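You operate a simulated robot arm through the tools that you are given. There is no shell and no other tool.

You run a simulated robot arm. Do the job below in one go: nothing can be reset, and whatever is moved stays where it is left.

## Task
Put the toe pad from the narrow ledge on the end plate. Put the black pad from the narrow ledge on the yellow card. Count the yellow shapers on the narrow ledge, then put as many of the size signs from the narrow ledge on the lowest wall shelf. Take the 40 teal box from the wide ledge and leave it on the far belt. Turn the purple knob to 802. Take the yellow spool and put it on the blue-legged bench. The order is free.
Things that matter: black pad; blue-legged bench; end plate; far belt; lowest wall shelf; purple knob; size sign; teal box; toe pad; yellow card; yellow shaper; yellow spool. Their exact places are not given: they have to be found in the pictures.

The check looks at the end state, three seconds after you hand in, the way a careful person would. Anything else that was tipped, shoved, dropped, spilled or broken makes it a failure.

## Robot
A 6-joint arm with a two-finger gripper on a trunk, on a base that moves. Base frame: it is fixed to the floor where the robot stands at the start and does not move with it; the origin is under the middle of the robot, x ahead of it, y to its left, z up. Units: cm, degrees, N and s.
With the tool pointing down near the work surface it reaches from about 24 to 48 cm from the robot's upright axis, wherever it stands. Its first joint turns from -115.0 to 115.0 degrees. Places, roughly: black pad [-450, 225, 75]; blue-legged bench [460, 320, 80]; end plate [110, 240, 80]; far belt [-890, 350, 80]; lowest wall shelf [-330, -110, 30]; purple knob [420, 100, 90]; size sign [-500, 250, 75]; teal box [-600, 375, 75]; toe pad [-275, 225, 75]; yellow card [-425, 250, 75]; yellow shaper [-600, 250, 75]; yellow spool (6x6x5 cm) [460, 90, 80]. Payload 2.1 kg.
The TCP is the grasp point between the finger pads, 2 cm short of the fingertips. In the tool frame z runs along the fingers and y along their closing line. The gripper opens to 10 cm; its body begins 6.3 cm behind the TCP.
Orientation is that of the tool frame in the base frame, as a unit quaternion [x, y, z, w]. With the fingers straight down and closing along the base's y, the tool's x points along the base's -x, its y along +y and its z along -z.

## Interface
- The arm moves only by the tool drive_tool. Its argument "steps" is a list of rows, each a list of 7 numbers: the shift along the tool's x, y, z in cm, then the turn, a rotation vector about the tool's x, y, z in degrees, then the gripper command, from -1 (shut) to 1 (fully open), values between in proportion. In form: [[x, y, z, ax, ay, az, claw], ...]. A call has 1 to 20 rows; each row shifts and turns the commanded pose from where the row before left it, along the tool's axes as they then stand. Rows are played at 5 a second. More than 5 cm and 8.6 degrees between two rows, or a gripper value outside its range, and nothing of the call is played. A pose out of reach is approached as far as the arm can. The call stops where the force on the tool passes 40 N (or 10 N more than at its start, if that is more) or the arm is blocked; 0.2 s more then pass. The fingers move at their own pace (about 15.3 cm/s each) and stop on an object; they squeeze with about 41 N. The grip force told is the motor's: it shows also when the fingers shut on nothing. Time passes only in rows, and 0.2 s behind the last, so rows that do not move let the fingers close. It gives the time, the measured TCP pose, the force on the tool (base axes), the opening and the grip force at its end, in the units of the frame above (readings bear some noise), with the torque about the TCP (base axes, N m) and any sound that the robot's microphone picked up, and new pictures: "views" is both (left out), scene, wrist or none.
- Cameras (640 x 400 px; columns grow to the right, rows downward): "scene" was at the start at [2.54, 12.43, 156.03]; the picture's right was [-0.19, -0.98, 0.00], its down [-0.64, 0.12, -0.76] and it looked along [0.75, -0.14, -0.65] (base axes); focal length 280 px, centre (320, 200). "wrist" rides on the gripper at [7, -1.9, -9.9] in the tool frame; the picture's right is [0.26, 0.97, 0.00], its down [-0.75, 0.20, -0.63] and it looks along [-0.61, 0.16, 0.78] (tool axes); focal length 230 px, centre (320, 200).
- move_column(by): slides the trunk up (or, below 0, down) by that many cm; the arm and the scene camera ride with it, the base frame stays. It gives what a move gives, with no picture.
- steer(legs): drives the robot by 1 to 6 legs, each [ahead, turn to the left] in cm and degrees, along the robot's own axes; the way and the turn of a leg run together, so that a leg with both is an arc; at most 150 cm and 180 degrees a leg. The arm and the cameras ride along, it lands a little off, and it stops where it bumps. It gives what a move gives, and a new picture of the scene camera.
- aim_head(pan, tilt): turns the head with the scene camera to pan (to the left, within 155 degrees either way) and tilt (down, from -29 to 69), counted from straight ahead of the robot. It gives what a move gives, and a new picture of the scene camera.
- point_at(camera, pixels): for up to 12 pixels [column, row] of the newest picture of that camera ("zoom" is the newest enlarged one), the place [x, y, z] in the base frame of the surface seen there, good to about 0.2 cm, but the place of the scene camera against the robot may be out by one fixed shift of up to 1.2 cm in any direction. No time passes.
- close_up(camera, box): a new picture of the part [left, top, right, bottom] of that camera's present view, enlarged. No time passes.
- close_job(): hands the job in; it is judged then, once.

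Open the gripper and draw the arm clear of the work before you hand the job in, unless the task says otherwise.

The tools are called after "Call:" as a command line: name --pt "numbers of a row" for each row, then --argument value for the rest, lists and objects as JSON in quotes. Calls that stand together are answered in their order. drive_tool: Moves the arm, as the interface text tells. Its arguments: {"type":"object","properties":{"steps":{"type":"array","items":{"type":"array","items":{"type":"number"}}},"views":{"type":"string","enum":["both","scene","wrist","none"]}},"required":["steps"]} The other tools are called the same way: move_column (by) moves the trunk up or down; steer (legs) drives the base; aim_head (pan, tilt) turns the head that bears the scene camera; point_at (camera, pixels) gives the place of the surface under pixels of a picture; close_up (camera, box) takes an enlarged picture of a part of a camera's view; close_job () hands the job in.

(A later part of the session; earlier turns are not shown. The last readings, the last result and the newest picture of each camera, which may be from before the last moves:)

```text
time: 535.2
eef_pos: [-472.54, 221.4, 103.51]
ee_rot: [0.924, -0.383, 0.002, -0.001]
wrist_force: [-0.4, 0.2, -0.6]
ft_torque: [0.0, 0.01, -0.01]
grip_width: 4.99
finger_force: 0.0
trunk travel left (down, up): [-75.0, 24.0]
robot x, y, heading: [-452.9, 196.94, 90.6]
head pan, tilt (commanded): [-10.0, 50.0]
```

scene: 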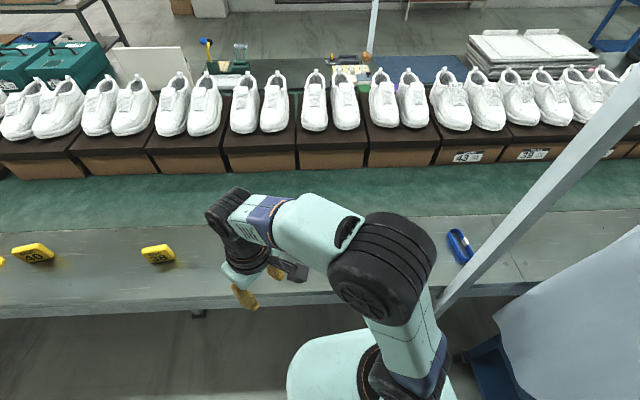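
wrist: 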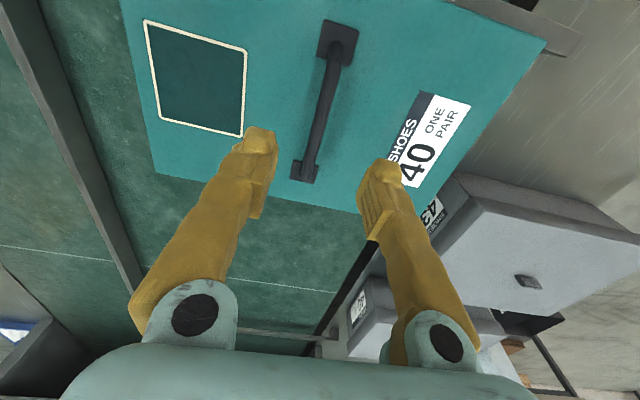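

The arm hides the pad. I bring the tool in front (about (−452,232)) in neutral orientation and look with both cameras.

Call:
drive_tool --pt "1.4 -4.4 0 0 0 0 0.6" --pt "1.4 -4.4 0 0 0 0 0.6" --pt "1.4 -4.4 0 0 0 0 0.6" --pt "1.4 -4.4 0 0 0 0 0.6" --pt "1.4 -4.4 0 0 0 0 0.6" --pt "0 0 0 0 0 8.5 0.6" --pt "0 0 0 0 0 8.5 0.6" --pt "0 0 0 0 0 8.5 0.6" --pt "0 0 0 0 0 8.5 0.6" --pt "0 0 0 0 0 8.5 0.6" --views "both"

```text
time: 537.4
eef_pos: [-451.86, 232.1, 103.6]
ee_rot: [0.722, -0.692, 0.001, -0.002]
wrist_force: [0.2, 0.0, 0.0]
ft_torque: [0.0, -0.04, -0.03]
grip_width: 7.97
finger_force: 0.1
trunk travel left (down, up): [-75.0, 24.0]
robot x, y, heading: [-452.83, 196.92, 90.6]
head pan, tilt (commanded): [-10.0, 50.0]
```

scene: 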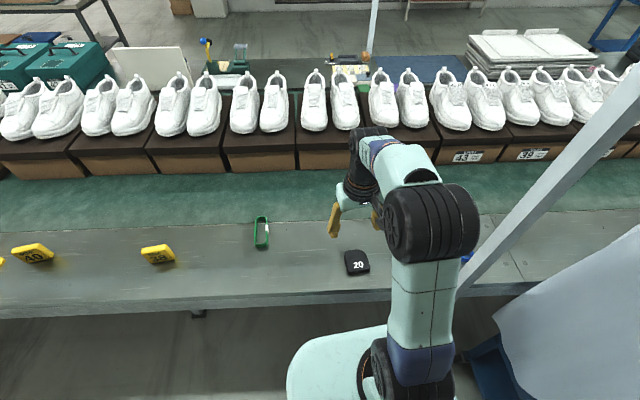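
wrist: 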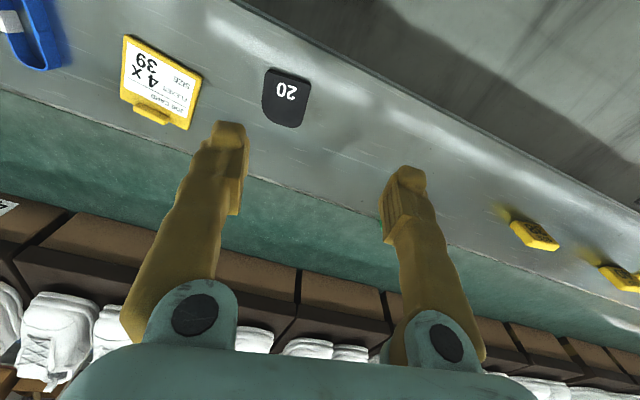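

The black pad ("20") is at wrist (287,98) and the yellow job card at (160,82). I zoom and measure.

Call:
close_up --camera "wrist" --box '[100, 20, 324, 160]'

Call:
point_at --camera "wrist" --pixels '[[287, 98], [268, 74], [309, 83], [265, 118], [300, 125], [285, 110], [125, 40], [200, 77], [122, 95], [185, 125], [160, 80], [240, 60]]'

```text
2.86 times, centred on (212, 90) of wrist
```

zoom: 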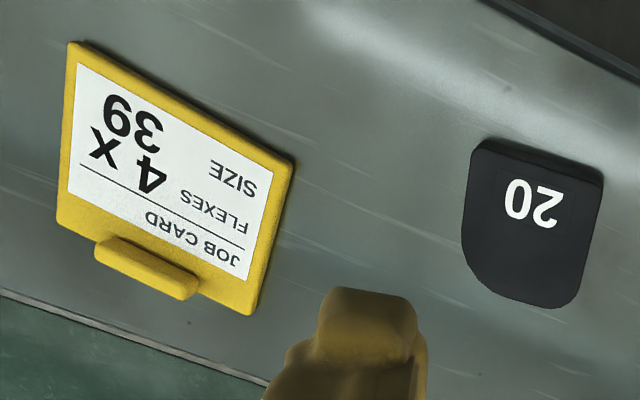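

```text
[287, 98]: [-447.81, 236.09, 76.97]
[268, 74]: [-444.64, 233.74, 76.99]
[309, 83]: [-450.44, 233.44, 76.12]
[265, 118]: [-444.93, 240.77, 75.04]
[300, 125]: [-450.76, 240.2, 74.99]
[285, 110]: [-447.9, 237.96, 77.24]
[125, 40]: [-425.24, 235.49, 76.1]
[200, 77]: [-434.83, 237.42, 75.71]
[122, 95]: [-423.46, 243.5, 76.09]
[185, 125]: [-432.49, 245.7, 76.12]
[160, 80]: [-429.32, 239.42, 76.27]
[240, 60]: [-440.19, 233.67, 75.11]
```

Pad ≈6.3×6.3×2 cm centred near (−447.8,236.3); the card is ≈11×10 cm centred (−429,240), top z≈76.1. I move above the pad.

Call:
drive_tool --pt "-2 -2.14 2 0 0 0 0.8" --pt "-2 -2.14 3 0 0 0 0.8" --pt "0 0 4 0 0 0 0.8" --pt "0 0 3 0 0 0 0.8" --pt "0 0 0 0 0 0 0.8" --views "wrist"

Call:
close_up --camera "wrist" --box '[230, 40, 420, 160]'

```text
time: 538.6
eef_pos: [-447.65, 236.46, 91.41]
ee_rot: [0.722, -0.692, 0.001, -0.001]
wrist_force: [-0.1, 0.9, 0.7]
ft_torque: [0.0, 0.01, 0.0]
grip_width: 8.98
finger_force: 0.0
trunk travel left (down, up): [-75.0, 24.0]
robot x, y, heading: [-452.63, 196.98, 90.6]
head pan, tilt (commanded): [-10.0, 50.0]
```

wrist: 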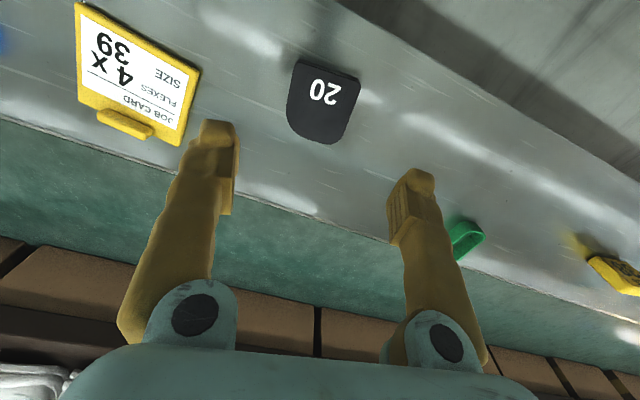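

```text
3.33 times, centred on (325, 100) of wrist
```

zoom: 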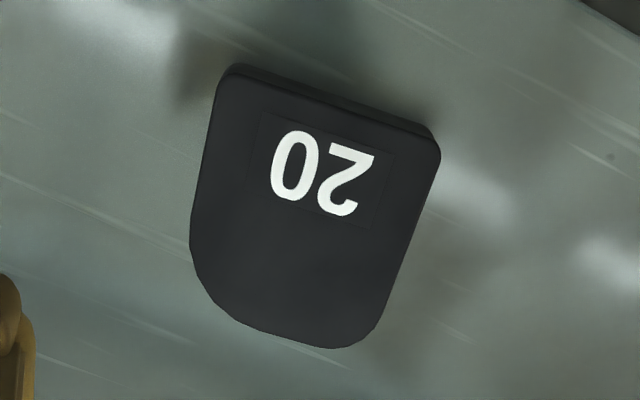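

I measure the pad's outline once more from this nearer view.

Call:
point_at --camera "zoom" --pixels '[[225, 85], [430, 145], [200, 200], [410, 230], [200, 270], [365, 340], [310, 200], [280, 330]]'

```text
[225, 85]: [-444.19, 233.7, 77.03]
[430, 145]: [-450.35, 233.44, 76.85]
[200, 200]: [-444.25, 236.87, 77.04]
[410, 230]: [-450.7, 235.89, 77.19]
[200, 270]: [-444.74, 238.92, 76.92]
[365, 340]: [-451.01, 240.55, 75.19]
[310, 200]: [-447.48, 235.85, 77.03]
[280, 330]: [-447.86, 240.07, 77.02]
```

The pad is centred at (−447.4,236.7). I descend to z≈77.5 and grip.

Call:
drive_tool --pt "0 -0.25 4 0 0 0 0.8" --pt "0 0 4 0 0 0 0.8" --pt "0 0 4 0 0 0 0.8" --pt "0 0 1.9 0 0 0 0.8" --pt "0 0 0 0 0 0 0.8" --pt "0 0 0 0 0 0 -1" --pt "0 0 0 0 0 0 -1" --pt "0 0 0 0 0 0 -1" --views "wrist"

```text
time: 540.4
eef_pos: [-447.46, 236.52, 77.62]
ee_rot: [0.723, -0.691, 0.001, -0.001]
wrist_force: [-0.6, 0.3, 0.1]
ft_torque: [0.02, -0.02, -0.01]
grip_width: 6.7
finger_force: 40.9
trunk travel left (down, up): [-75.0, 24.0]
robot x, y, heading: [-452.71, 197.07, 90.5]
head pan, tilt (commanded): [-10.0, 50.0]
```

wrist: 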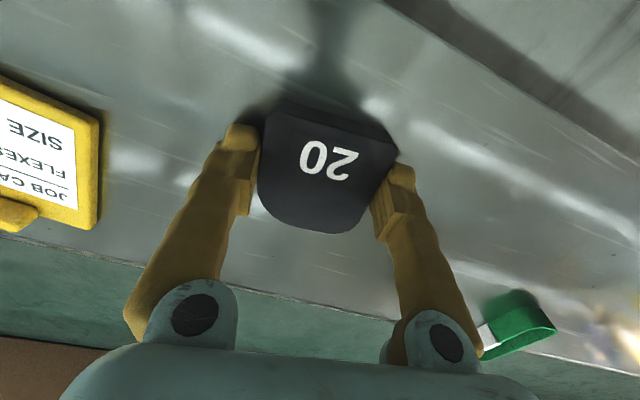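

Black pad gripped (6.7 cm). I lift 10 cm and drive 8 cm ahead so the card comes in reach.

Call:
drive_tool --pt "0 0 -2 0 0 0 -1" --pt "0 0 -4 0 0 0 -1" --pt "0 0 -4 0 0 0 -1" --pt "3 0 0 0 0 0 -1" --pt "3 0 0 0 0 0 -1" --views "none"

Call:
steer --legs '[[8, 0]]'

```text
time: 541.6
eef_pos: [-447.28, 230.23, 87.72]
ee_rot: [0.722, -0.692, 0.001, -0.002]
wrist_force: [-0.5, 0.2, -1.4]
ft_torque: [-0.01, -0.01, 0.0]
grip_width: 6.68
finger_force: 40.8
trunk travel left (down, up): [-75.0, 24.0]
robot x, y, heading: [-452.23, 196.98, 90.8]
head pan, tilt (commanded): [-10.0, 50.0]
```

```text
time: 542.7
eef_pos: [-447.48, 237.85, 87.87]
ee_rot: [0.722, -0.692, 0.0, -0.003]
wrist_force: [-0.5, -0.7, -1.1]
ft_torque: [0.03, 0.01, -0.02]
grip_width: 6.66
finger_force: 41.2
trunk travel left (down, up): [-75.0, 24.0]
robot x, y, heading: [-452.65, 205.19, 90.7]
head pan, tilt (commanded): [-10.0, 50.0]
```

scene: 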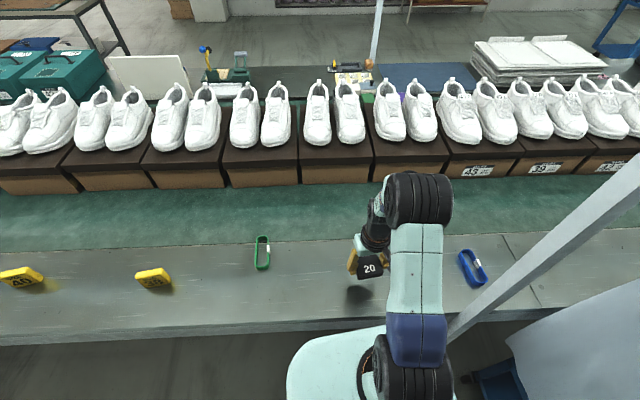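

I move over the card's centre (−429.2,239.5), keeping z≈87.8, and check with the wrist camera.

Call:
drive_tool --pt "-0.24 -4.58 0 0 0 0 -1" --pt "-0.24 -4.58 0 0 0 0 -1" --pt "-0.24 -4.58 0 0 0 0 -1" --pt "-0.24 -4.58 0 0 0 0 -1" --pt "0 0 0 0 0 0 -1" --views "both"

```text
time: 543.9
eef_pos: [-429.07, 240.02, 87.55]
ee_rot: [0.723, -0.691, 0.002, -0.001]
wrist_force: [-1.1, -0.3, -2.4]
ft_torque: [0.0, -0.03, -0.02]
grip_width: 6.7
finger_force: 40.9
trunk travel left (down, up): [-75.0, 24.0]
robot x, y, heading: [-453.19, 204.84, 90.8]
head pan, tilt (commanded): [-10.0, 50.0]
```

scene: 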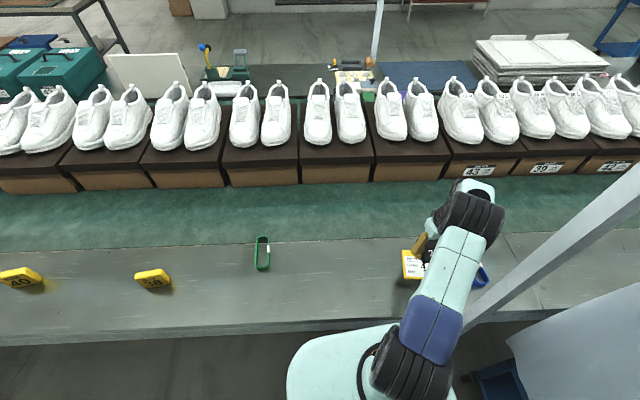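
wrist: 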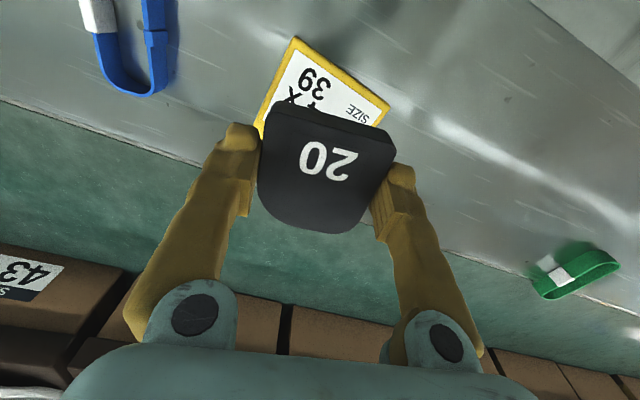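

I lower onto the card: first to z≈79.2, then in small steps.

Call:
drive_tool --pt "0.4 0.1 4 0 0 0 -1" --pt "0 0 3 0 0 0 -1" --pt "0 0 1.4 0 0 0 -1" --pt "0 0 0.2 0 0 0 -1" --pt "0 0 0 0 0 0 -1" --views "wrist"

```text
time: 545.1
eef_pos: [-429.26, 239.85, 78.91]
ee_rot: [0.722, -0.691, 0.001, -0.002]
wrist_force: [-0.5, -0.4, -1.5]
ft_torque: [0.01, -0.02, 0.0]
grip_width: 6.66
finger_force: 41.5
trunk travel left (down, up): [-75.0, 24.0]
robot x, y, heading: [-452.42, 205.22, 90.7]
head pan, tilt (commanded): [-10.0, 50.0]
```

wrist: 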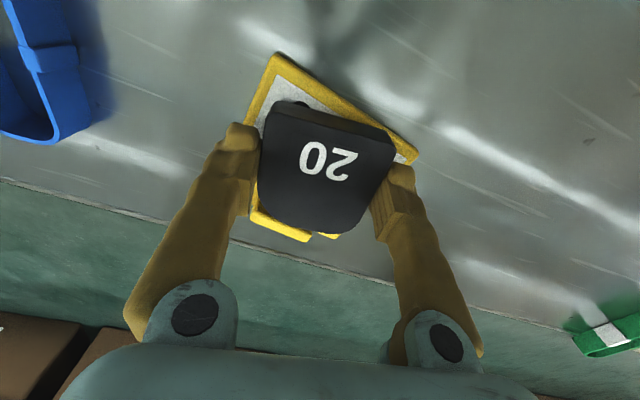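

The pad is over the card's sheet. I lower in 0.1 cm steps to contact, then release.

Call:
drive_tool --pt "0.2 0 0.1 0 0 0 -1" --pt "0 0 0.1 0 0 0 -1" --pt "0 0 0.1 0 0 0 -1" --pt "0 0 0 0 0 0 -1" --views "none"

```text
time: 546.1
eef_pos: [-429.2, 239.49, 78.77]
ee_rot: [0.722, -0.692, 0.001, -0.002]
wrist_force: [0.0, 0.7, -1.0]
ft_torque: [-0.02, 0.02, -0.01]
grip_width: 6.65
finger_force: 41.1
trunk travel left (down, up): [-75.0, 24.0]
robot x, y, heading: [-452.54, 204.94, 90.5]
head pan, tilt (commanded): [-10.0, 50.0]
```

Call:
drive_tool --pt "0 0 0.1 0 0 0 -1" --pt "0 0 0.1 0 0 0 -1" --pt "0 0 0 0 0 0 -1" --views "none"

```text
time: 546.9
eef_pos: [-429.23, 239.56, 78.71]
ee_rot: [0.723, -0.691, 0.001, -0.002]
wrist_force: [1.2, 2.1, 8.9]
ft_torque: [0.04, 0.07, -0.06]
grip_width: 6.66
finger_force: 41.3
trunk travel left (down, up): [-75.0, 24.0]
robot x, y, heading: [-452.73, 205.17, 90.7]
head pan, tilt (commanded): [-10.0, 50.0]
```

Contact with about 9 N. I ease 0.1 cm, open to 8.5 cm and rise straight up.

Call:
drive_tool --pt "0 0 -0.1 0 0 0 -1" --pt "0 0 0 0 0 0 0.7" --pt "0 0 0 0 0 0 0.7" --pt "0 0 -2 0 0 0 0.7" --pt "0 0 -4 0 0 0 0.7" --pt "0 0 -4 0 0 0 0.7" --pt "0 0 -4 0 0 0 0.7" --pt "0 0 0 0 0 0 0.7" --views "both"

Call:
close_up --camera "wrist" --box '[230, 20, 420, 160]'

```text
time: 548.7
eef_pos: [-429.43, 239.57, 92.61]
ee_rot: [0.723, -0.691, 0.001, -0.001]
wrist_force: [0.5, 0.5, 0.0]
ft_torque: [0.01, -0.01, 0.01]
grip_width: 8.52
finger_force: 0.0
trunk travel left (down, up): [-75.0, 24.0]
robot x, y, heading: [-452.6, 205.02, 90.7]
head pan, tilt (commanded): [-10.0, 50.0]
```

scene: 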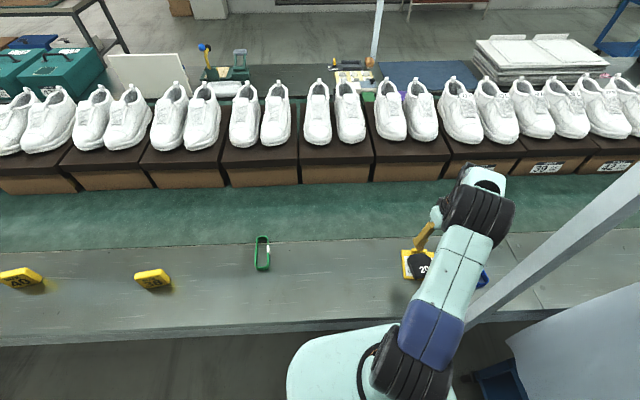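
wrist: 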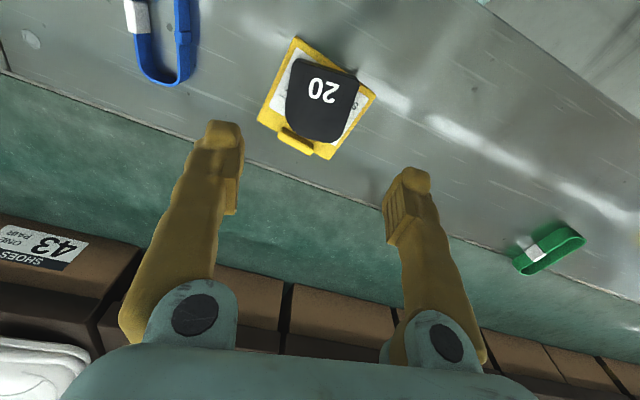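

```text
2.86 times, centred on (325, 90) of wrist
```

zoom: 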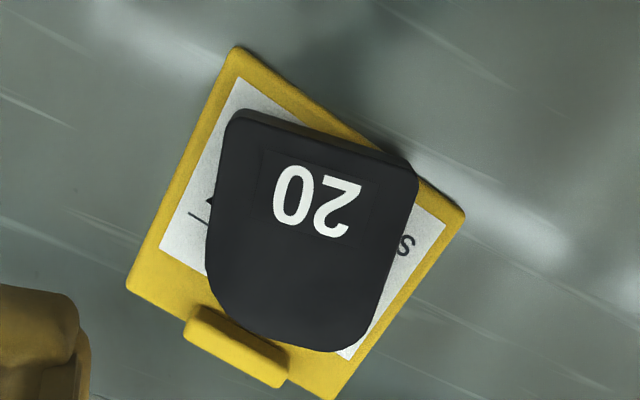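

The black pad lies on the yellow card. I check the ledge part behind the trolley for any further shapers.

Call:
aim_head --pan -55 --tilt 35

Call:
aim_head --pan 50 --tilt 40

Call:
close_up --camera "scene" --box '[230, 130, 450, 330]'

```text
time: 549.8
eef_pos: [-429.39, 239.54, 92.62]
ee_rot: [0.723, -0.691, 0.001, -0.001]
wrist_force: [0.0, 0.2, -0.3]
ft_torque: [0.01, -0.01, -0.01]
grip_width: 8.5
finger_force: 0.0
trunk travel left (down, up): [-75.0, 24.0]
robot x, y, heading: [-452.38, 204.53, 90.7]
head pan, tilt (commanded): [-55.0, 35.0]
```

scene: 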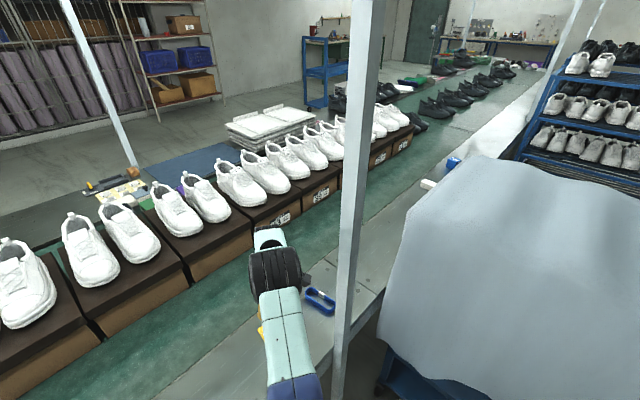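

```text
time: 551.6
eef_pos: [-429.28, 239.46, 92.69]
ee_rot: [0.722, -0.691, 0.001, -0.002]
wrist_force: [-0.1, -0.2, 0.6]
ft_torque: [-0.02, 0.05, -0.05]
grip_width: 8.49
finger_force: 0.0
trunk travel left (down, up): [-75.0, 24.0]
robot x, y, heading: [-452.42, 205.19, 90.6]
head pan, tilt (commanded): [50.0, 40.0]
```

scene: 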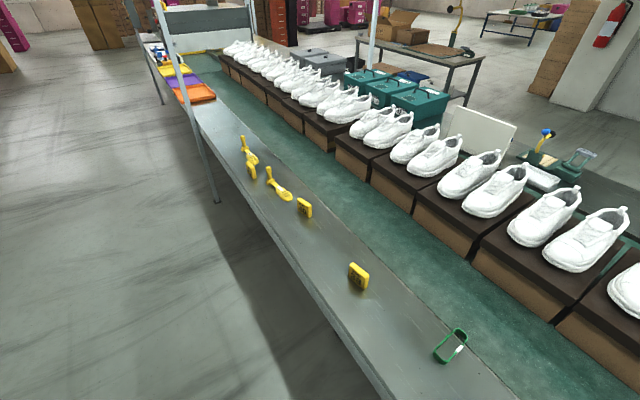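

```text
2.00 times, centred on (340, 230) of scene
```

zoom: 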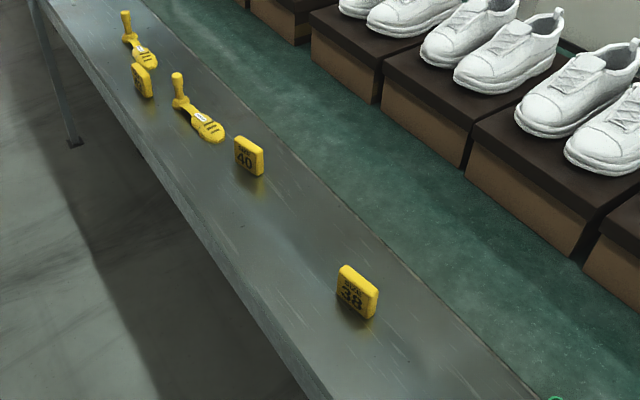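

I take one more careful look at the ledge stretch beside the trolley.

Call:
aim_head --pan -55 --tilt 35

Call:
close_up --camera "scene" --box '[290, 130, 530, 330]'

Call:
point_at --camera "scene" --pixels '[[395, 250], [400, 225], [415, 205], [435, 195], [430, 184], [380, 280]]'

```text
time: 553.4
eef_pos: [-429.27, 239.47, 92.42]
ee_rot: [0.723, -0.691, 0.001, -0.001]
wrist_force: [0.3, 0.0, 0.1]
ft_torque: [0.04, 0.02, 0.02]
grip_width: 8.52
finger_force: 0.0
trunk travel left (down, up): [-75.0, 24.0]
robot x, y, heading: [-452.58, 204.98, 90.8]
head pan, tilt (commanded): [-55.0, 35.0]
```

scene: 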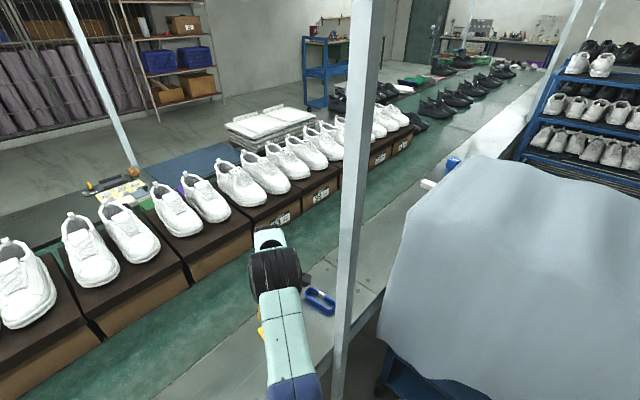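

```text
2.00 times, centred on (410, 230) of scene
```

zoom: 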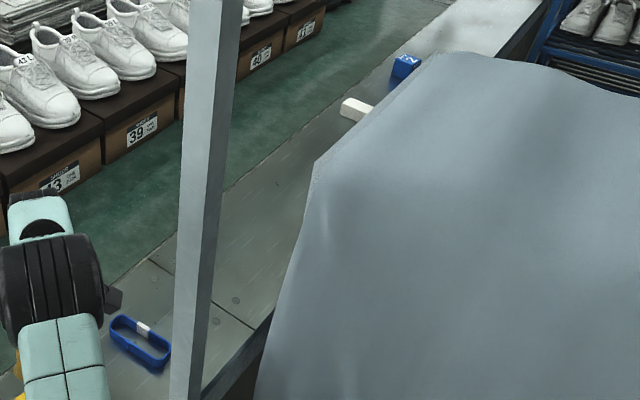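

```text
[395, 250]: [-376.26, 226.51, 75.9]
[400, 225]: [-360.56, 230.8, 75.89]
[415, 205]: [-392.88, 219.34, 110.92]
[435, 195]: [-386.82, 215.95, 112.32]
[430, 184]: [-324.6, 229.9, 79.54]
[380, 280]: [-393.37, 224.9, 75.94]
```

The hidden strip is tiny; the count stays at two shapers, so two size signs go to the wall shelf. I look back at the wall shelf from here to plan.

Call:
aim_head --pan -155 --tilt 15

Call:
close_up --camera "scene" --box '[240, 100, 460, 260]'

```text
time: 555.2
eef_pos: [-429.34, 239.47, 92.6]
ee_rot: [0.723, -0.691, 0.001, -0.001]
wrist_force: [0.1, -0.3, 0.4]
ft_torque: [0.03, 0.02, 0.0]
grip_width: 8.49
finger_force: 0.1
trunk travel left (down, up): [-75.0, 24.0]
robot x, y, heading: [-452.48, 205.22, 90.6]
head pan, tilt (commanded): [-154.7, 15.0]
```

scene: 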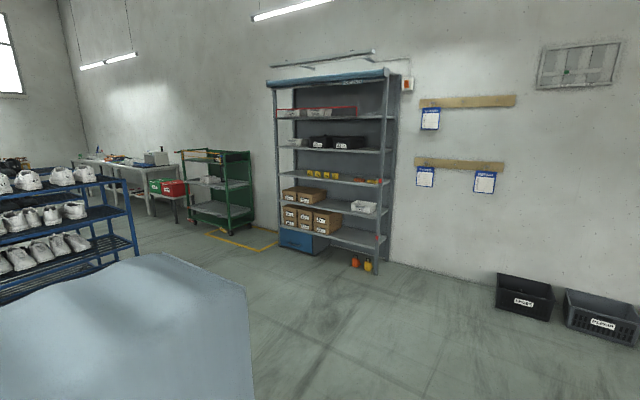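

```text
2.50 times, centred on (350, 180) of scene
```

zoom: 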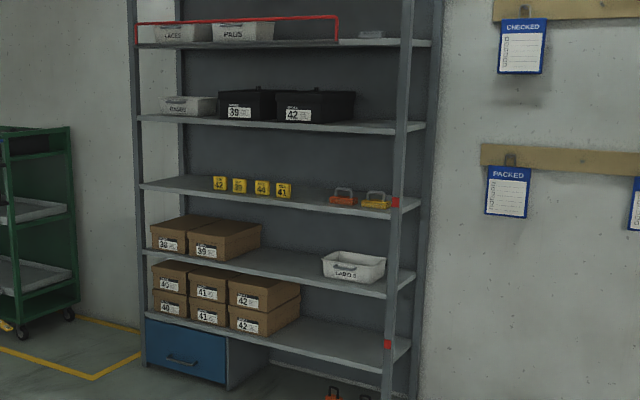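

I measure the lowest shelf's free right part and the shelf above.

Call:
point_at --camera "zoom" --pixels '[[350, 335], [350, 352], [320, 335], [380, 350], [350, 290], [350, 275], [300, 340], [300, 350], [388, 343], [398, 180], [270, 325], [380, 320]]'

```text
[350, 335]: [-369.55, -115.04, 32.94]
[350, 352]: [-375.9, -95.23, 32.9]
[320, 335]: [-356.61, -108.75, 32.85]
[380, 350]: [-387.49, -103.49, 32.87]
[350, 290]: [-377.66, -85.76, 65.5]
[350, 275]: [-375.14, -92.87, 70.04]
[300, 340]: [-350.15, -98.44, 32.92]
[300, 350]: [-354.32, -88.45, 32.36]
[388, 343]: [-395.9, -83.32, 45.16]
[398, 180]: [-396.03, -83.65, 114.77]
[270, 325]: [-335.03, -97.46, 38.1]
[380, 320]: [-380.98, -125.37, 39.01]
```

The lowest shelf's top is at z≈32, the next one ≈33 cm above, with free room at x −393…−345. A forward-pitched tool will fit. I centre the arm, then move the robot in front of the size sign 38.

Call:
drive_tool --pt "1.3 4.8 -1.5 0 0 0 0.7" --pt "1.3 4.8 -1.5 0 0 0 0.7" --pt "1.3 4.8 -1.5 0 0 0 0.7" --pt "1.3 4.8 -1.5 0 0 0 0.7" --pt "1.3 4.8 0 0 0 0 0.7" --views "none"

Call:
steer --legs '[[-15, 0], [0, 90], [58, 0], [0, -90]]'

Call:
aim_head --pan 10 --tilt 50

```text
refused: row 1 steps farther than a row can; nothing moved
```

```text
time: 567.1
eef_pos: [-490.58, 223.64, 92.55]
ee_rot: [0.747, -0.665, 0.001, -0.001]
wrist_force: [-0.2, -0.7, 0.2]
ft_torque: [-0.02, 0.02, -0.03]
grip_width: 8.51
finger_force: 0.1
trunk travel left (down, up): [-75.0, 24.0]
robot x, y, heading: [-511.22, 187.16, 94.8]
head pan, tilt (commanded): [-154.7, 15.0]
```

scene: 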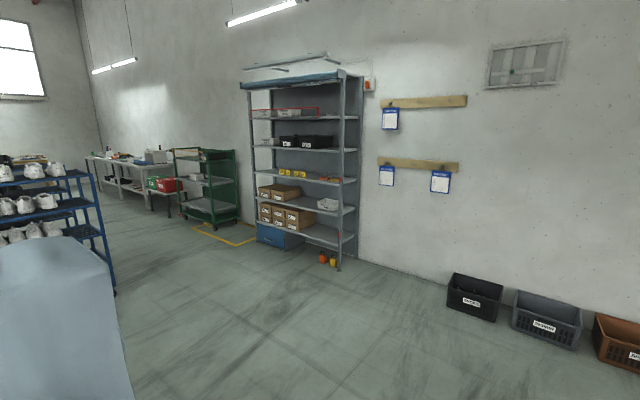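

```text
time: 569.6
eef_pos: [-490.44, 223.55, 92.62]
ee_rot: [0.747, -0.665, 0.0, -0.002]
wrist_force: [-0.1, -0.5, 0.9]
ft_torque: [-0.03, 0.01, 0.02]
grip_width: 8.5
finger_force: 0.1
trunk travel left (down, up): [-75.0, 24.0]
robot x, y, heading: [-511.4, 187.68, 94.6]
head pan, tilt (commanded): [10.0, 50.0]
```

scene: 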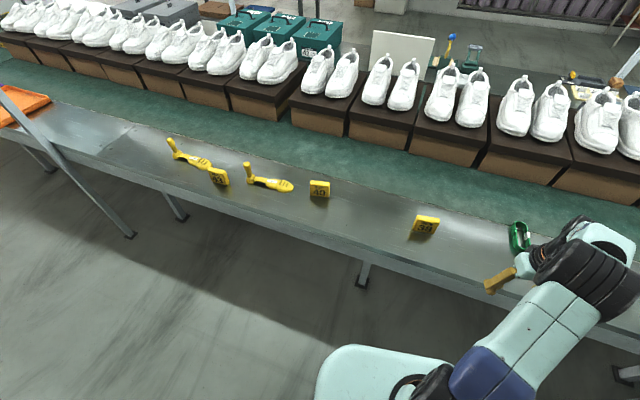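

The three signs (43, 40, 38) and both shapers are visible. I zoom on sign 38 at (425,226) and measure it.

Call:
close_up --camera "scene" --box '[385, 195, 465, 255]'

Call:
point_at --camera "zoom" --pixels '[[230, 175], [410, 190], [215, 280], [395, 330], [320, 230], [300, 160], [420, 170], [430, 205], [240, 160], [200, 310], [400, 350]]'

```text
6.67 times, centred on (425, 225) of scene
```

zoom: 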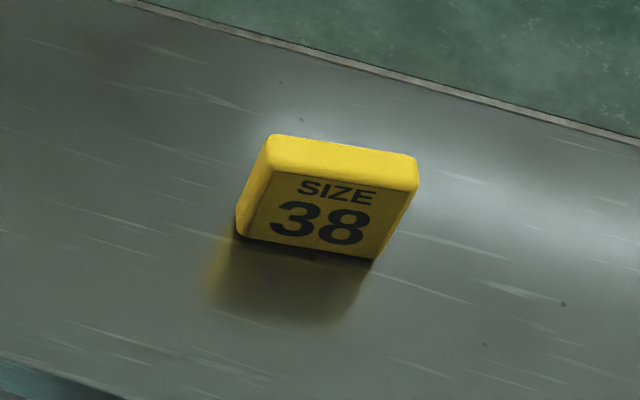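

```text
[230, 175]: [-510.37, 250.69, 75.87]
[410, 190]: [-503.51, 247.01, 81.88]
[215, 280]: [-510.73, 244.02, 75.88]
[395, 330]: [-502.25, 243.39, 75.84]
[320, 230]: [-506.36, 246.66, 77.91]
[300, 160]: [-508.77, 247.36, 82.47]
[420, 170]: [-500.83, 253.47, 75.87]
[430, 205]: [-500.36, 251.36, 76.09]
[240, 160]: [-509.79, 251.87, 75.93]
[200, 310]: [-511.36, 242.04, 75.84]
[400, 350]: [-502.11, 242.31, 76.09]
```

I bring the tool in front of the robot and pitch it forward by about 43°.

Call:
drive_tool --pt "-0.1 4.4 -1.1 0 0 0 0.8" --pt "-0.1 4.4 -1.1 0 0 0 0.8" --pt "-0.1 4.4 -1.1 0 0 0 0.8" --pt "-0.1 4.4 -1.1 0 0 0 0.8" --pt "0 0 0 0 -8.5 0 0.8" --pt "0 0 0 0 -8.5 0 0.8" --pt "0 0 0 0 -8.5 0 0.8" --pt "0 0 0 0 -8.5 0 0.8" --pt "0 0 0 0 -8.5 0 0.8" --views "both"

```text
time: 571.6
eef_pos: [-508.02, 223.72, 97.11]
ee_rot: [0.708, -0.626, -0.253, -0.207]
wrist_force: [0.6, 0.5, 0.4]
ft_torque: [-0.01, 0.02, 0.01]
grip_width: 9.01
finger_force: 0.0
out of reach, approached as far as the arm can: row 8, 9
trunk travel left (down, up): [-75.0, 24.0]
robot x, y, heading: [-511.3, 187.54, 94.7]
head pan, tilt (commanded): [10.0, 50.0]
```

scene: 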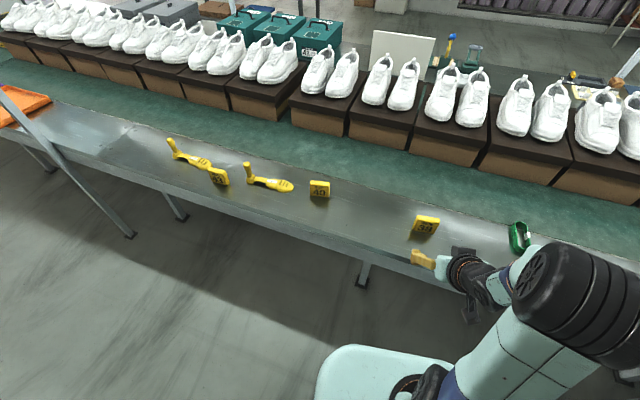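
wrist: 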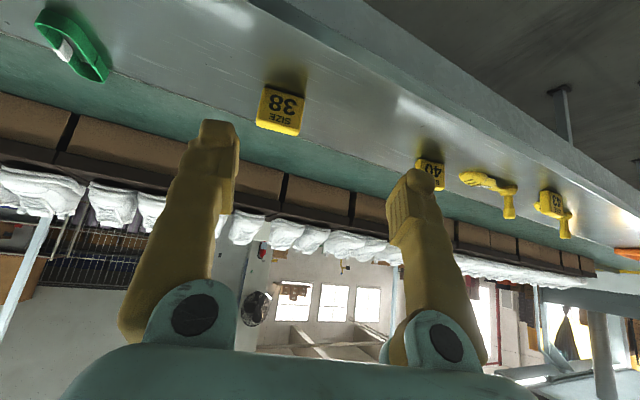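

The tool is pitched ~38° forward. I square up to the ledge and drive 15 cm closer, then measure sign 38 with the wrist camera.

Call:
steer --legs '[[0, -4.7], [15, 0]]'

Call:
drive_tool --pt "0 0 0 0 0 0 0.8" --views "wrist"

```text
time: 573.5
eef_pos: [-505.22, 238.08, 97.16]
ee_rot: [0.68, -0.655, -0.245, -0.218]
wrist_force: [-0.7, 0.1, 0.0]
ft_torque: [0.0, -0.02, -0.01]
grip_width: 8.99
finger_force: 0.1
trunk travel left (down, up): [-75.0, 24.0]
robot x, y, heading: [-511.54, 202.37, 90.1]
head pan, tilt (commanded): [10.0, 50.0]
```

scene: 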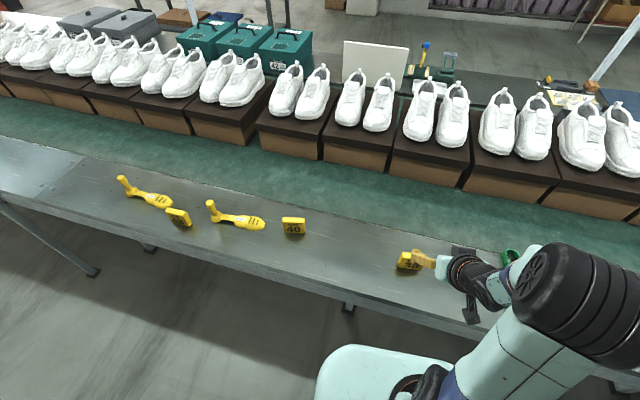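

```text
time: 573.9
eef_pos: [-505.06, 237.99, 97.15]
ee_rot: [0.681, -0.655, -0.245, -0.219]
wrist_force: [0.2, -0.2, 0.6]
ft_torque: [0.0, -0.02, 0.01]
grip_width: 8.98
finger_force: 0.0
trunk travel left (down, up): [-75.0, 24.0]
robot x, y, heading: [-511.46, 202.41, 89.9]
head pan, tilt (commanded): [10.0, 50.0]
```

wrist: 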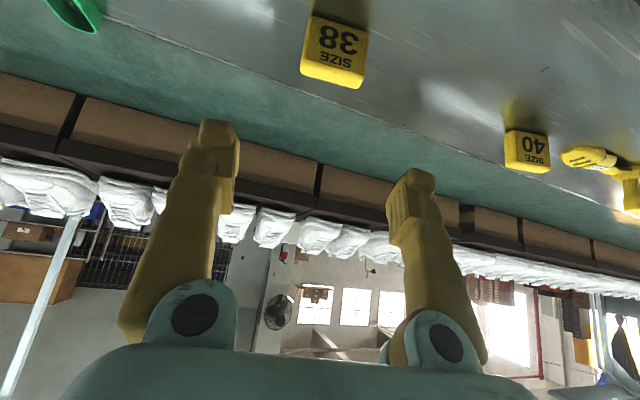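

The sign 38 is at wrist (335,52). I measure its corners.

Call:
close_up --camera "wrist" --box '[280, 0, 400, 100]'

Call:
point_at --camera "wrist" --pixels '[[312, 18], [366, 35], [303, 62], [358, 78], [335, 45], [302, 75], [357, 88], [330, 75], [350, 100]]'

```text
4.00 times, centred on (340, 50) of wrist
```

zoom: 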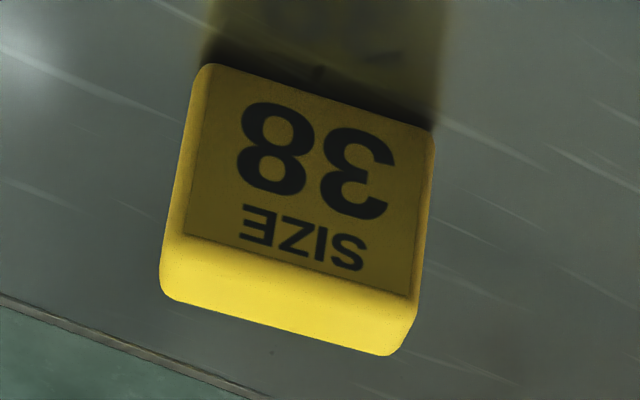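

```text
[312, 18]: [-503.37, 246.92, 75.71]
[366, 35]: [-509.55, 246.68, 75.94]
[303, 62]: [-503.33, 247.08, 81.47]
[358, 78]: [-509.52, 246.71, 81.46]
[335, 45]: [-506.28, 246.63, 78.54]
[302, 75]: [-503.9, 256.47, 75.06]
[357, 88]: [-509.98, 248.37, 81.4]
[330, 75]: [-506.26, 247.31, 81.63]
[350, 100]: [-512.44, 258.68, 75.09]
```

Sign 38: x −509.9…−503.1, front y≈246.8, top z≈81.6. I approach along the pitched tool axis to about 1 cm short of the grasp and look.

Call:
drive_tool --pt "1.26 0.19 2.9 0 0 0 0.8" --pt "1.26 0.19 2.9 0 0 0 0.8" --pt "1.26 0.19 2.9 0 0 0 0.8" --pt "0 0 3 0 0 0 0.8" --pt "0 0 3 0 0 0 0.8" --pt "0 0 3 0 0 0 0.8" --pt "0 0 0 0 0 0 0.8" --views "wrist"

```text
time: 575.5
eef_pos: [-505.55, 247.6, 82.62]
ee_rot: [0.681, -0.655, -0.244, -0.218]
wrist_force: [-0.5, 0.2, -0.2]
ft_torque: [0.01, 0.0, -0.01]
grip_width: 9.01
finger_force: 0.4
out of reach, approached as far as the arm can: row 2, 3, 4
trunk travel left (down, up): [-75.0, 24.0]
robot x, y, heading: [-511.37, 202.42, 90.2]
head pan, tilt (commanded): [10.0, 50.0]
```

wrist: 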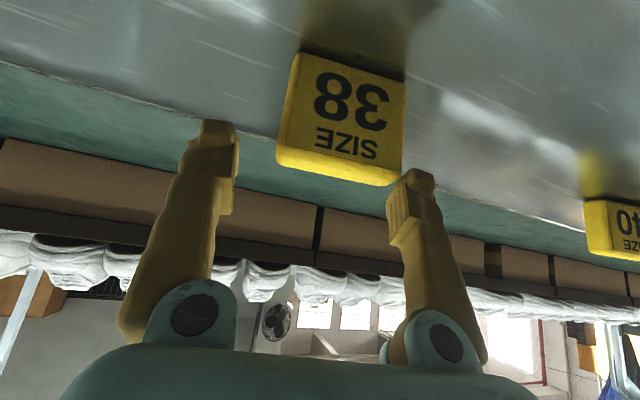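

The tool stands a bit high and 0.9 cm to the right. I shift sideways first, then go down to the grasp point.

Call:
drive_tool --pt "0 0.9 0 0 0 0 0.8" --pt "1.15 0 1.65 0 0 0 0.8" --pt "1.15 0 1.65 0 0 0 0.8" --pt "0 0 0 0 0 0 0.8" --views "wrist"

```text
time: 576.5
eef_pos: [-506.09, 248.5, 78.83]
ee_rot: [0.681, -0.655, -0.247, -0.214]
wrist_force: [-0.6, 0.2, -0.9]
ft_torque: [0.0, 0.06, 0.02]
grip_width: 9.01
finger_force: 0.1
out of reach, approached as far as the arm can: row 3
trunk travel left (down, up): [-75.0, 24.0]
robot x, y, heading: [-511.73, 202.47, 90.2]
head pan, tilt (commanded): [10.0, 50.0]
```

wrist: 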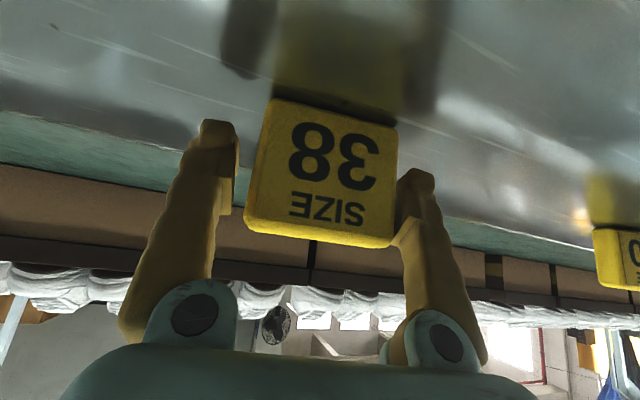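

The sign is between the fingers. I nudge 0.4 cm sideways and close.

Call:
drive_tool --pt "0 0.4 0 0 0 0 0.8" --pt "0 0 0 0 0 0 -1" --pt "0 0 0 0 0 0 -1" --pt "0 0 0 0 0 0 -1" --views "wrist"

```text
time: 577.5
eef_pos: [-506.6, 248.51, 78.76]
ee_rot: [0.68, -0.657, -0.247, -0.214]
wrist_force: [-0.2, 0.9, 1.0]
ft_torque: [0.0, 0.04, 0.03]
grip_width: 7.83
finger_force: 40.9
trunk travel left (down, up): [-75.0, 24.0]
robot x, y, heading: [-511.58, 202.2, 90.2]
head pan, tilt (commanded): [10.0, 50.0]
```

wrist: 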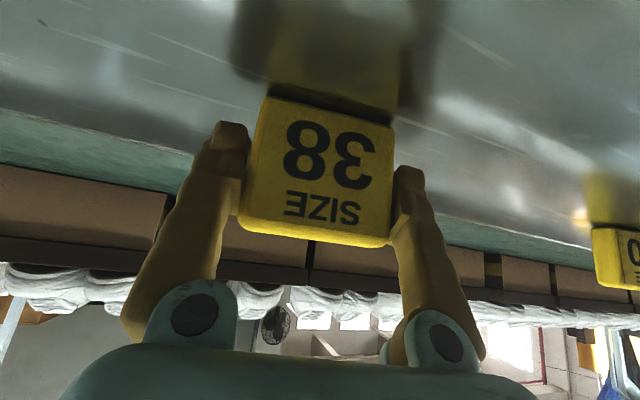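

The sign is gripped (7.8 cm). I lift it with the trunk by 10 cm, then check.

Call:
move_column --by 10

Call:
drive_tool --pt "0 0 0 0 0 0 -1" --views "both"

```text
time: 578.8
eef_pos: [-506.57, 248.57, 88.82]
ee_rot: [0.681, -0.656, -0.247, -0.213]
wrist_force: [0.0, 0.1, -0.9]
ft_torque: [0.01, -0.02, -0.03]
grip_width: 7.81
finger_force: 41.0
trunk travel left (down, up): [-85.0, 14.0]
robot x, y, heading: [-510.94, 202.66, 90.4]
head pan, tilt (commanded): [10.0, 50.0]
```

```text
time: 579.2
eef_pos: [-506.62, 248.63, 88.86]
ee_rot: [0.681, -0.655, -0.248, -0.214]
wrist_force: [-0.8, -0.7, -2.1]
ft_torque: [0.0, -0.02, 0.01]
grip_width: 7.81
finger_force: 40.9
trunk travel left (down, up): [-85.0, 14.0]
robot x, y, heading: [-511.55, 202.38, 90.3]
head pan, tilt (commanded): [10.0, 50.0]
```

scene: 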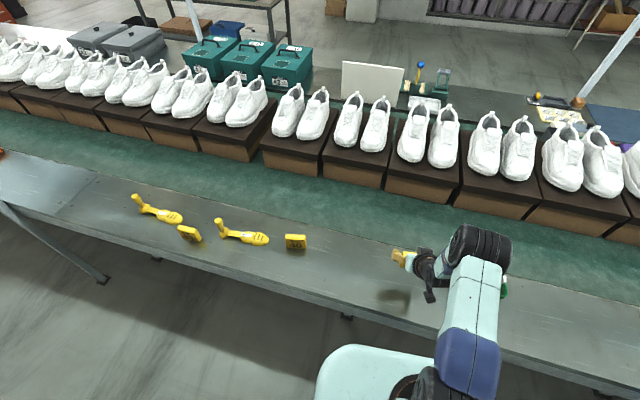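
wrist: 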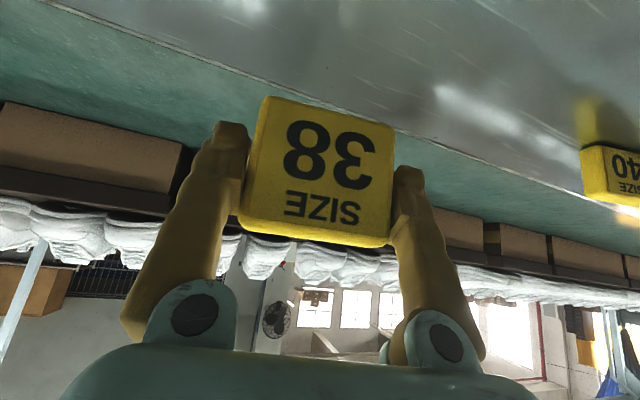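

Sign 38 is in hand and the ledge is left clean. I back off and drive toward the wall shelf.

Call:
steer --legs '[[-50, 0], [0, -141], [150, 0], [45, 0], [0, -39]]'

Call:
aim_head --pan 0 --tilt 40

```text
time: 599.4
eef_pos: [-395.62, -50.09, 88.83]
ee_rot: [0.662, 0.674, -0.216, 0.245]
wrist_force: [-0.1, 0.4, -0.7]
ft_torque: [-0.02, 0.01, 0.02]
grip_width: 7.83
finger_force: 41.0
trunk travel left (down, up): [-85.0, 14.0]
robot x, y, heading: [-390.0, -3.82, -90.7]
head pan, tilt (commanded): [10.0, 50.0]
```

scene: 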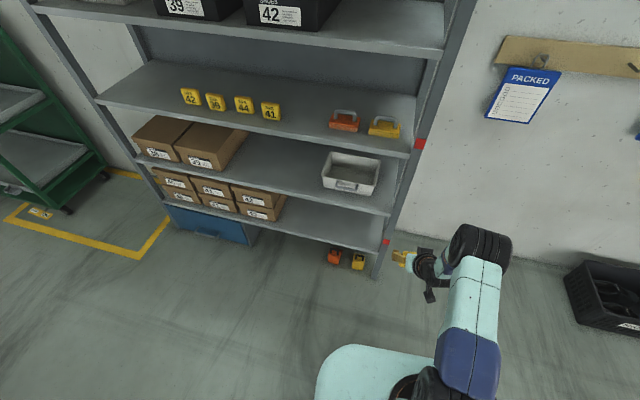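

```text
time: 600.1
eef_pos: [-395.68, -50.1, 88.9]
ee_rot: [0.662, 0.674, -0.216, 0.245]
wrist_force: [0.2, -0.2, -1.4]
ft_torque: [0.0, -0.01, 0.0]
grip_width: 7.79
finger_force: 40.8
trunk travel left (down, up): [-85.0, 14.0]
robot x, y, heading: [-389.73, -4.23, -91.0]
head pan, tilt (commanded): [0.0, 40.0]
```

scene: 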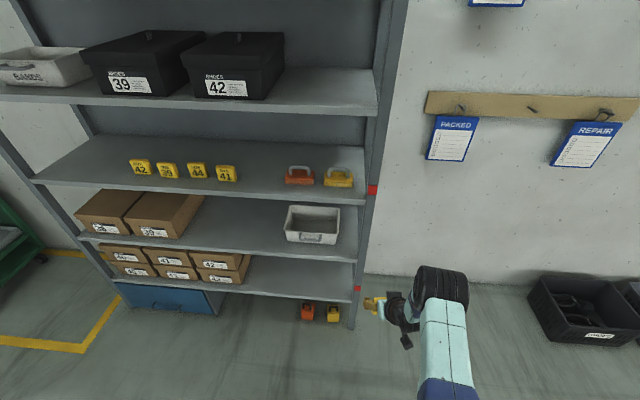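

I measure the lowest shelf's free area, the shelf above and the padlocks on the floor.

Call:
point_at --camera "scene" --pixels '[[307, 315], [333, 316], [355, 325], [300, 292], [300, 280], [350, 298], [260, 280], [240, 285], [300, 262], [330, 290], [340, 255], [280, 265]]'

Call:
close_up --camera "scene" --box '[90, 170, 400, 350]'

```text
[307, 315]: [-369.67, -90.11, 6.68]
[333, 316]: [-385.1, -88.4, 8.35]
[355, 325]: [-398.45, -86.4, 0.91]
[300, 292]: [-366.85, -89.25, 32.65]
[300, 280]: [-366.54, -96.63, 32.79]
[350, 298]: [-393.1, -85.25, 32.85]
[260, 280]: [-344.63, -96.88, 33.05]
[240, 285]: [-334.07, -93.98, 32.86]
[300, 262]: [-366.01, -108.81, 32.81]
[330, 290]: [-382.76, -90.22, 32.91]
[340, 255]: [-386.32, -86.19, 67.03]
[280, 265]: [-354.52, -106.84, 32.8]
```

```text
2.06 times, centred on (245, 260) of scene
```

zoom: 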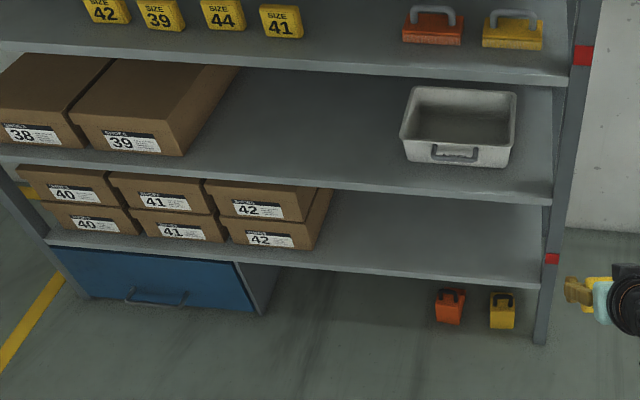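

I measure my own arm's posture (joint at (440,285)) to judge clearance under the upper shelf.

Call:
point_at --camera "scene" --pixels '[[440, 275], [460, 290], [445, 320], [450, 360], [395, 310], [378, 305], [435, 270], [465, 280], [400, 335], [420, 300]]'

```text
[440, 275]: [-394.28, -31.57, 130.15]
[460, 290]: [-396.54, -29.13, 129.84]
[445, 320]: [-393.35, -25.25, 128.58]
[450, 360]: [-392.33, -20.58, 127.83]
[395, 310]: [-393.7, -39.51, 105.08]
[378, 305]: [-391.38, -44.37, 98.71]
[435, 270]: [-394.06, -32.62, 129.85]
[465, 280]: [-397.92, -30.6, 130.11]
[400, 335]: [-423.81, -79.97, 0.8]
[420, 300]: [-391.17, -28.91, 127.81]
```

The arm's top joint is 41 cm above and 18 cm behind the TCP, so the sign should go ~6 cm inside the shelf edge. I lower the trunk 50 cm here and move in front of the free part.

Call:
move_column --by -50

Call:
steer --legs '[[0, 30.5], [33, 0], [0, -30]]'

Call:
drive_tool --pt "0 0 0 0 0 0 -1" --views "both"

```text
refused: -50 is not a number from -40 to 40
```

```text
time: 605.3
eef_pos: [-378.33, -78.87, 88.85]
ee_rot: [0.656, 0.68, -0.214, 0.247]
wrist_force: [0.0, 0.8, -2.1]
ft_torque: [-0.05, 0.06, 0.0]
grip_width: 7.82
finger_force: 40.7
trunk travel left (down, up): [-85.0, 14.0]
robot x, y, heading: [-373.14, -32.58, -89.9]
head pan, tilt (commanded): [0.0, 40.0]
```

scene: 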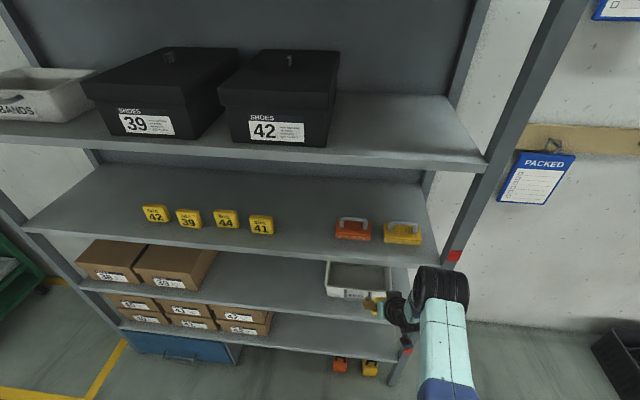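

```text
time: 605.7
eef_pos: [-378.27, -78.82, 88.82]
ee_rot: [0.656, 0.68, -0.214, 0.247]
wrist_force: [1.0, 0.7, -1.6]
ft_torque: [0.01, 0.04, -0.01]
grip_width: 7.82
finger_force: 40.9
trunk travel left (down, up): [-85.0, 14.0]
robot x, y, heading: [-373.17, -32.74, -90.0]
head pan, tilt (commanded): [0.0, 40.0]
```

scene: 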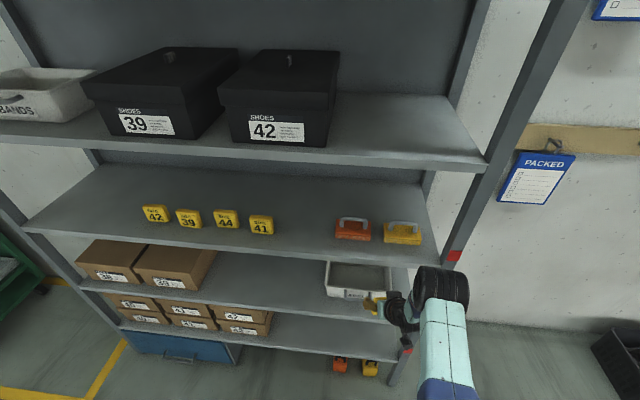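
wrist: 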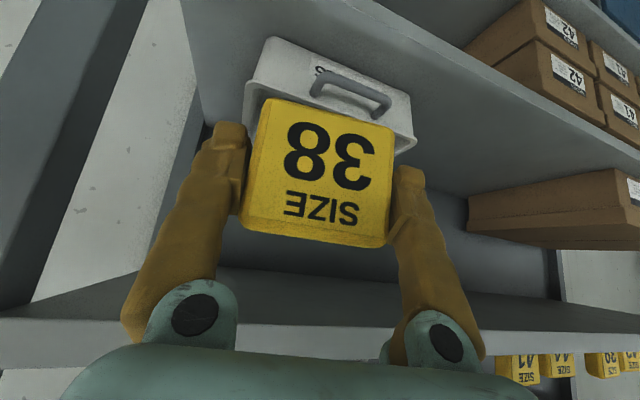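

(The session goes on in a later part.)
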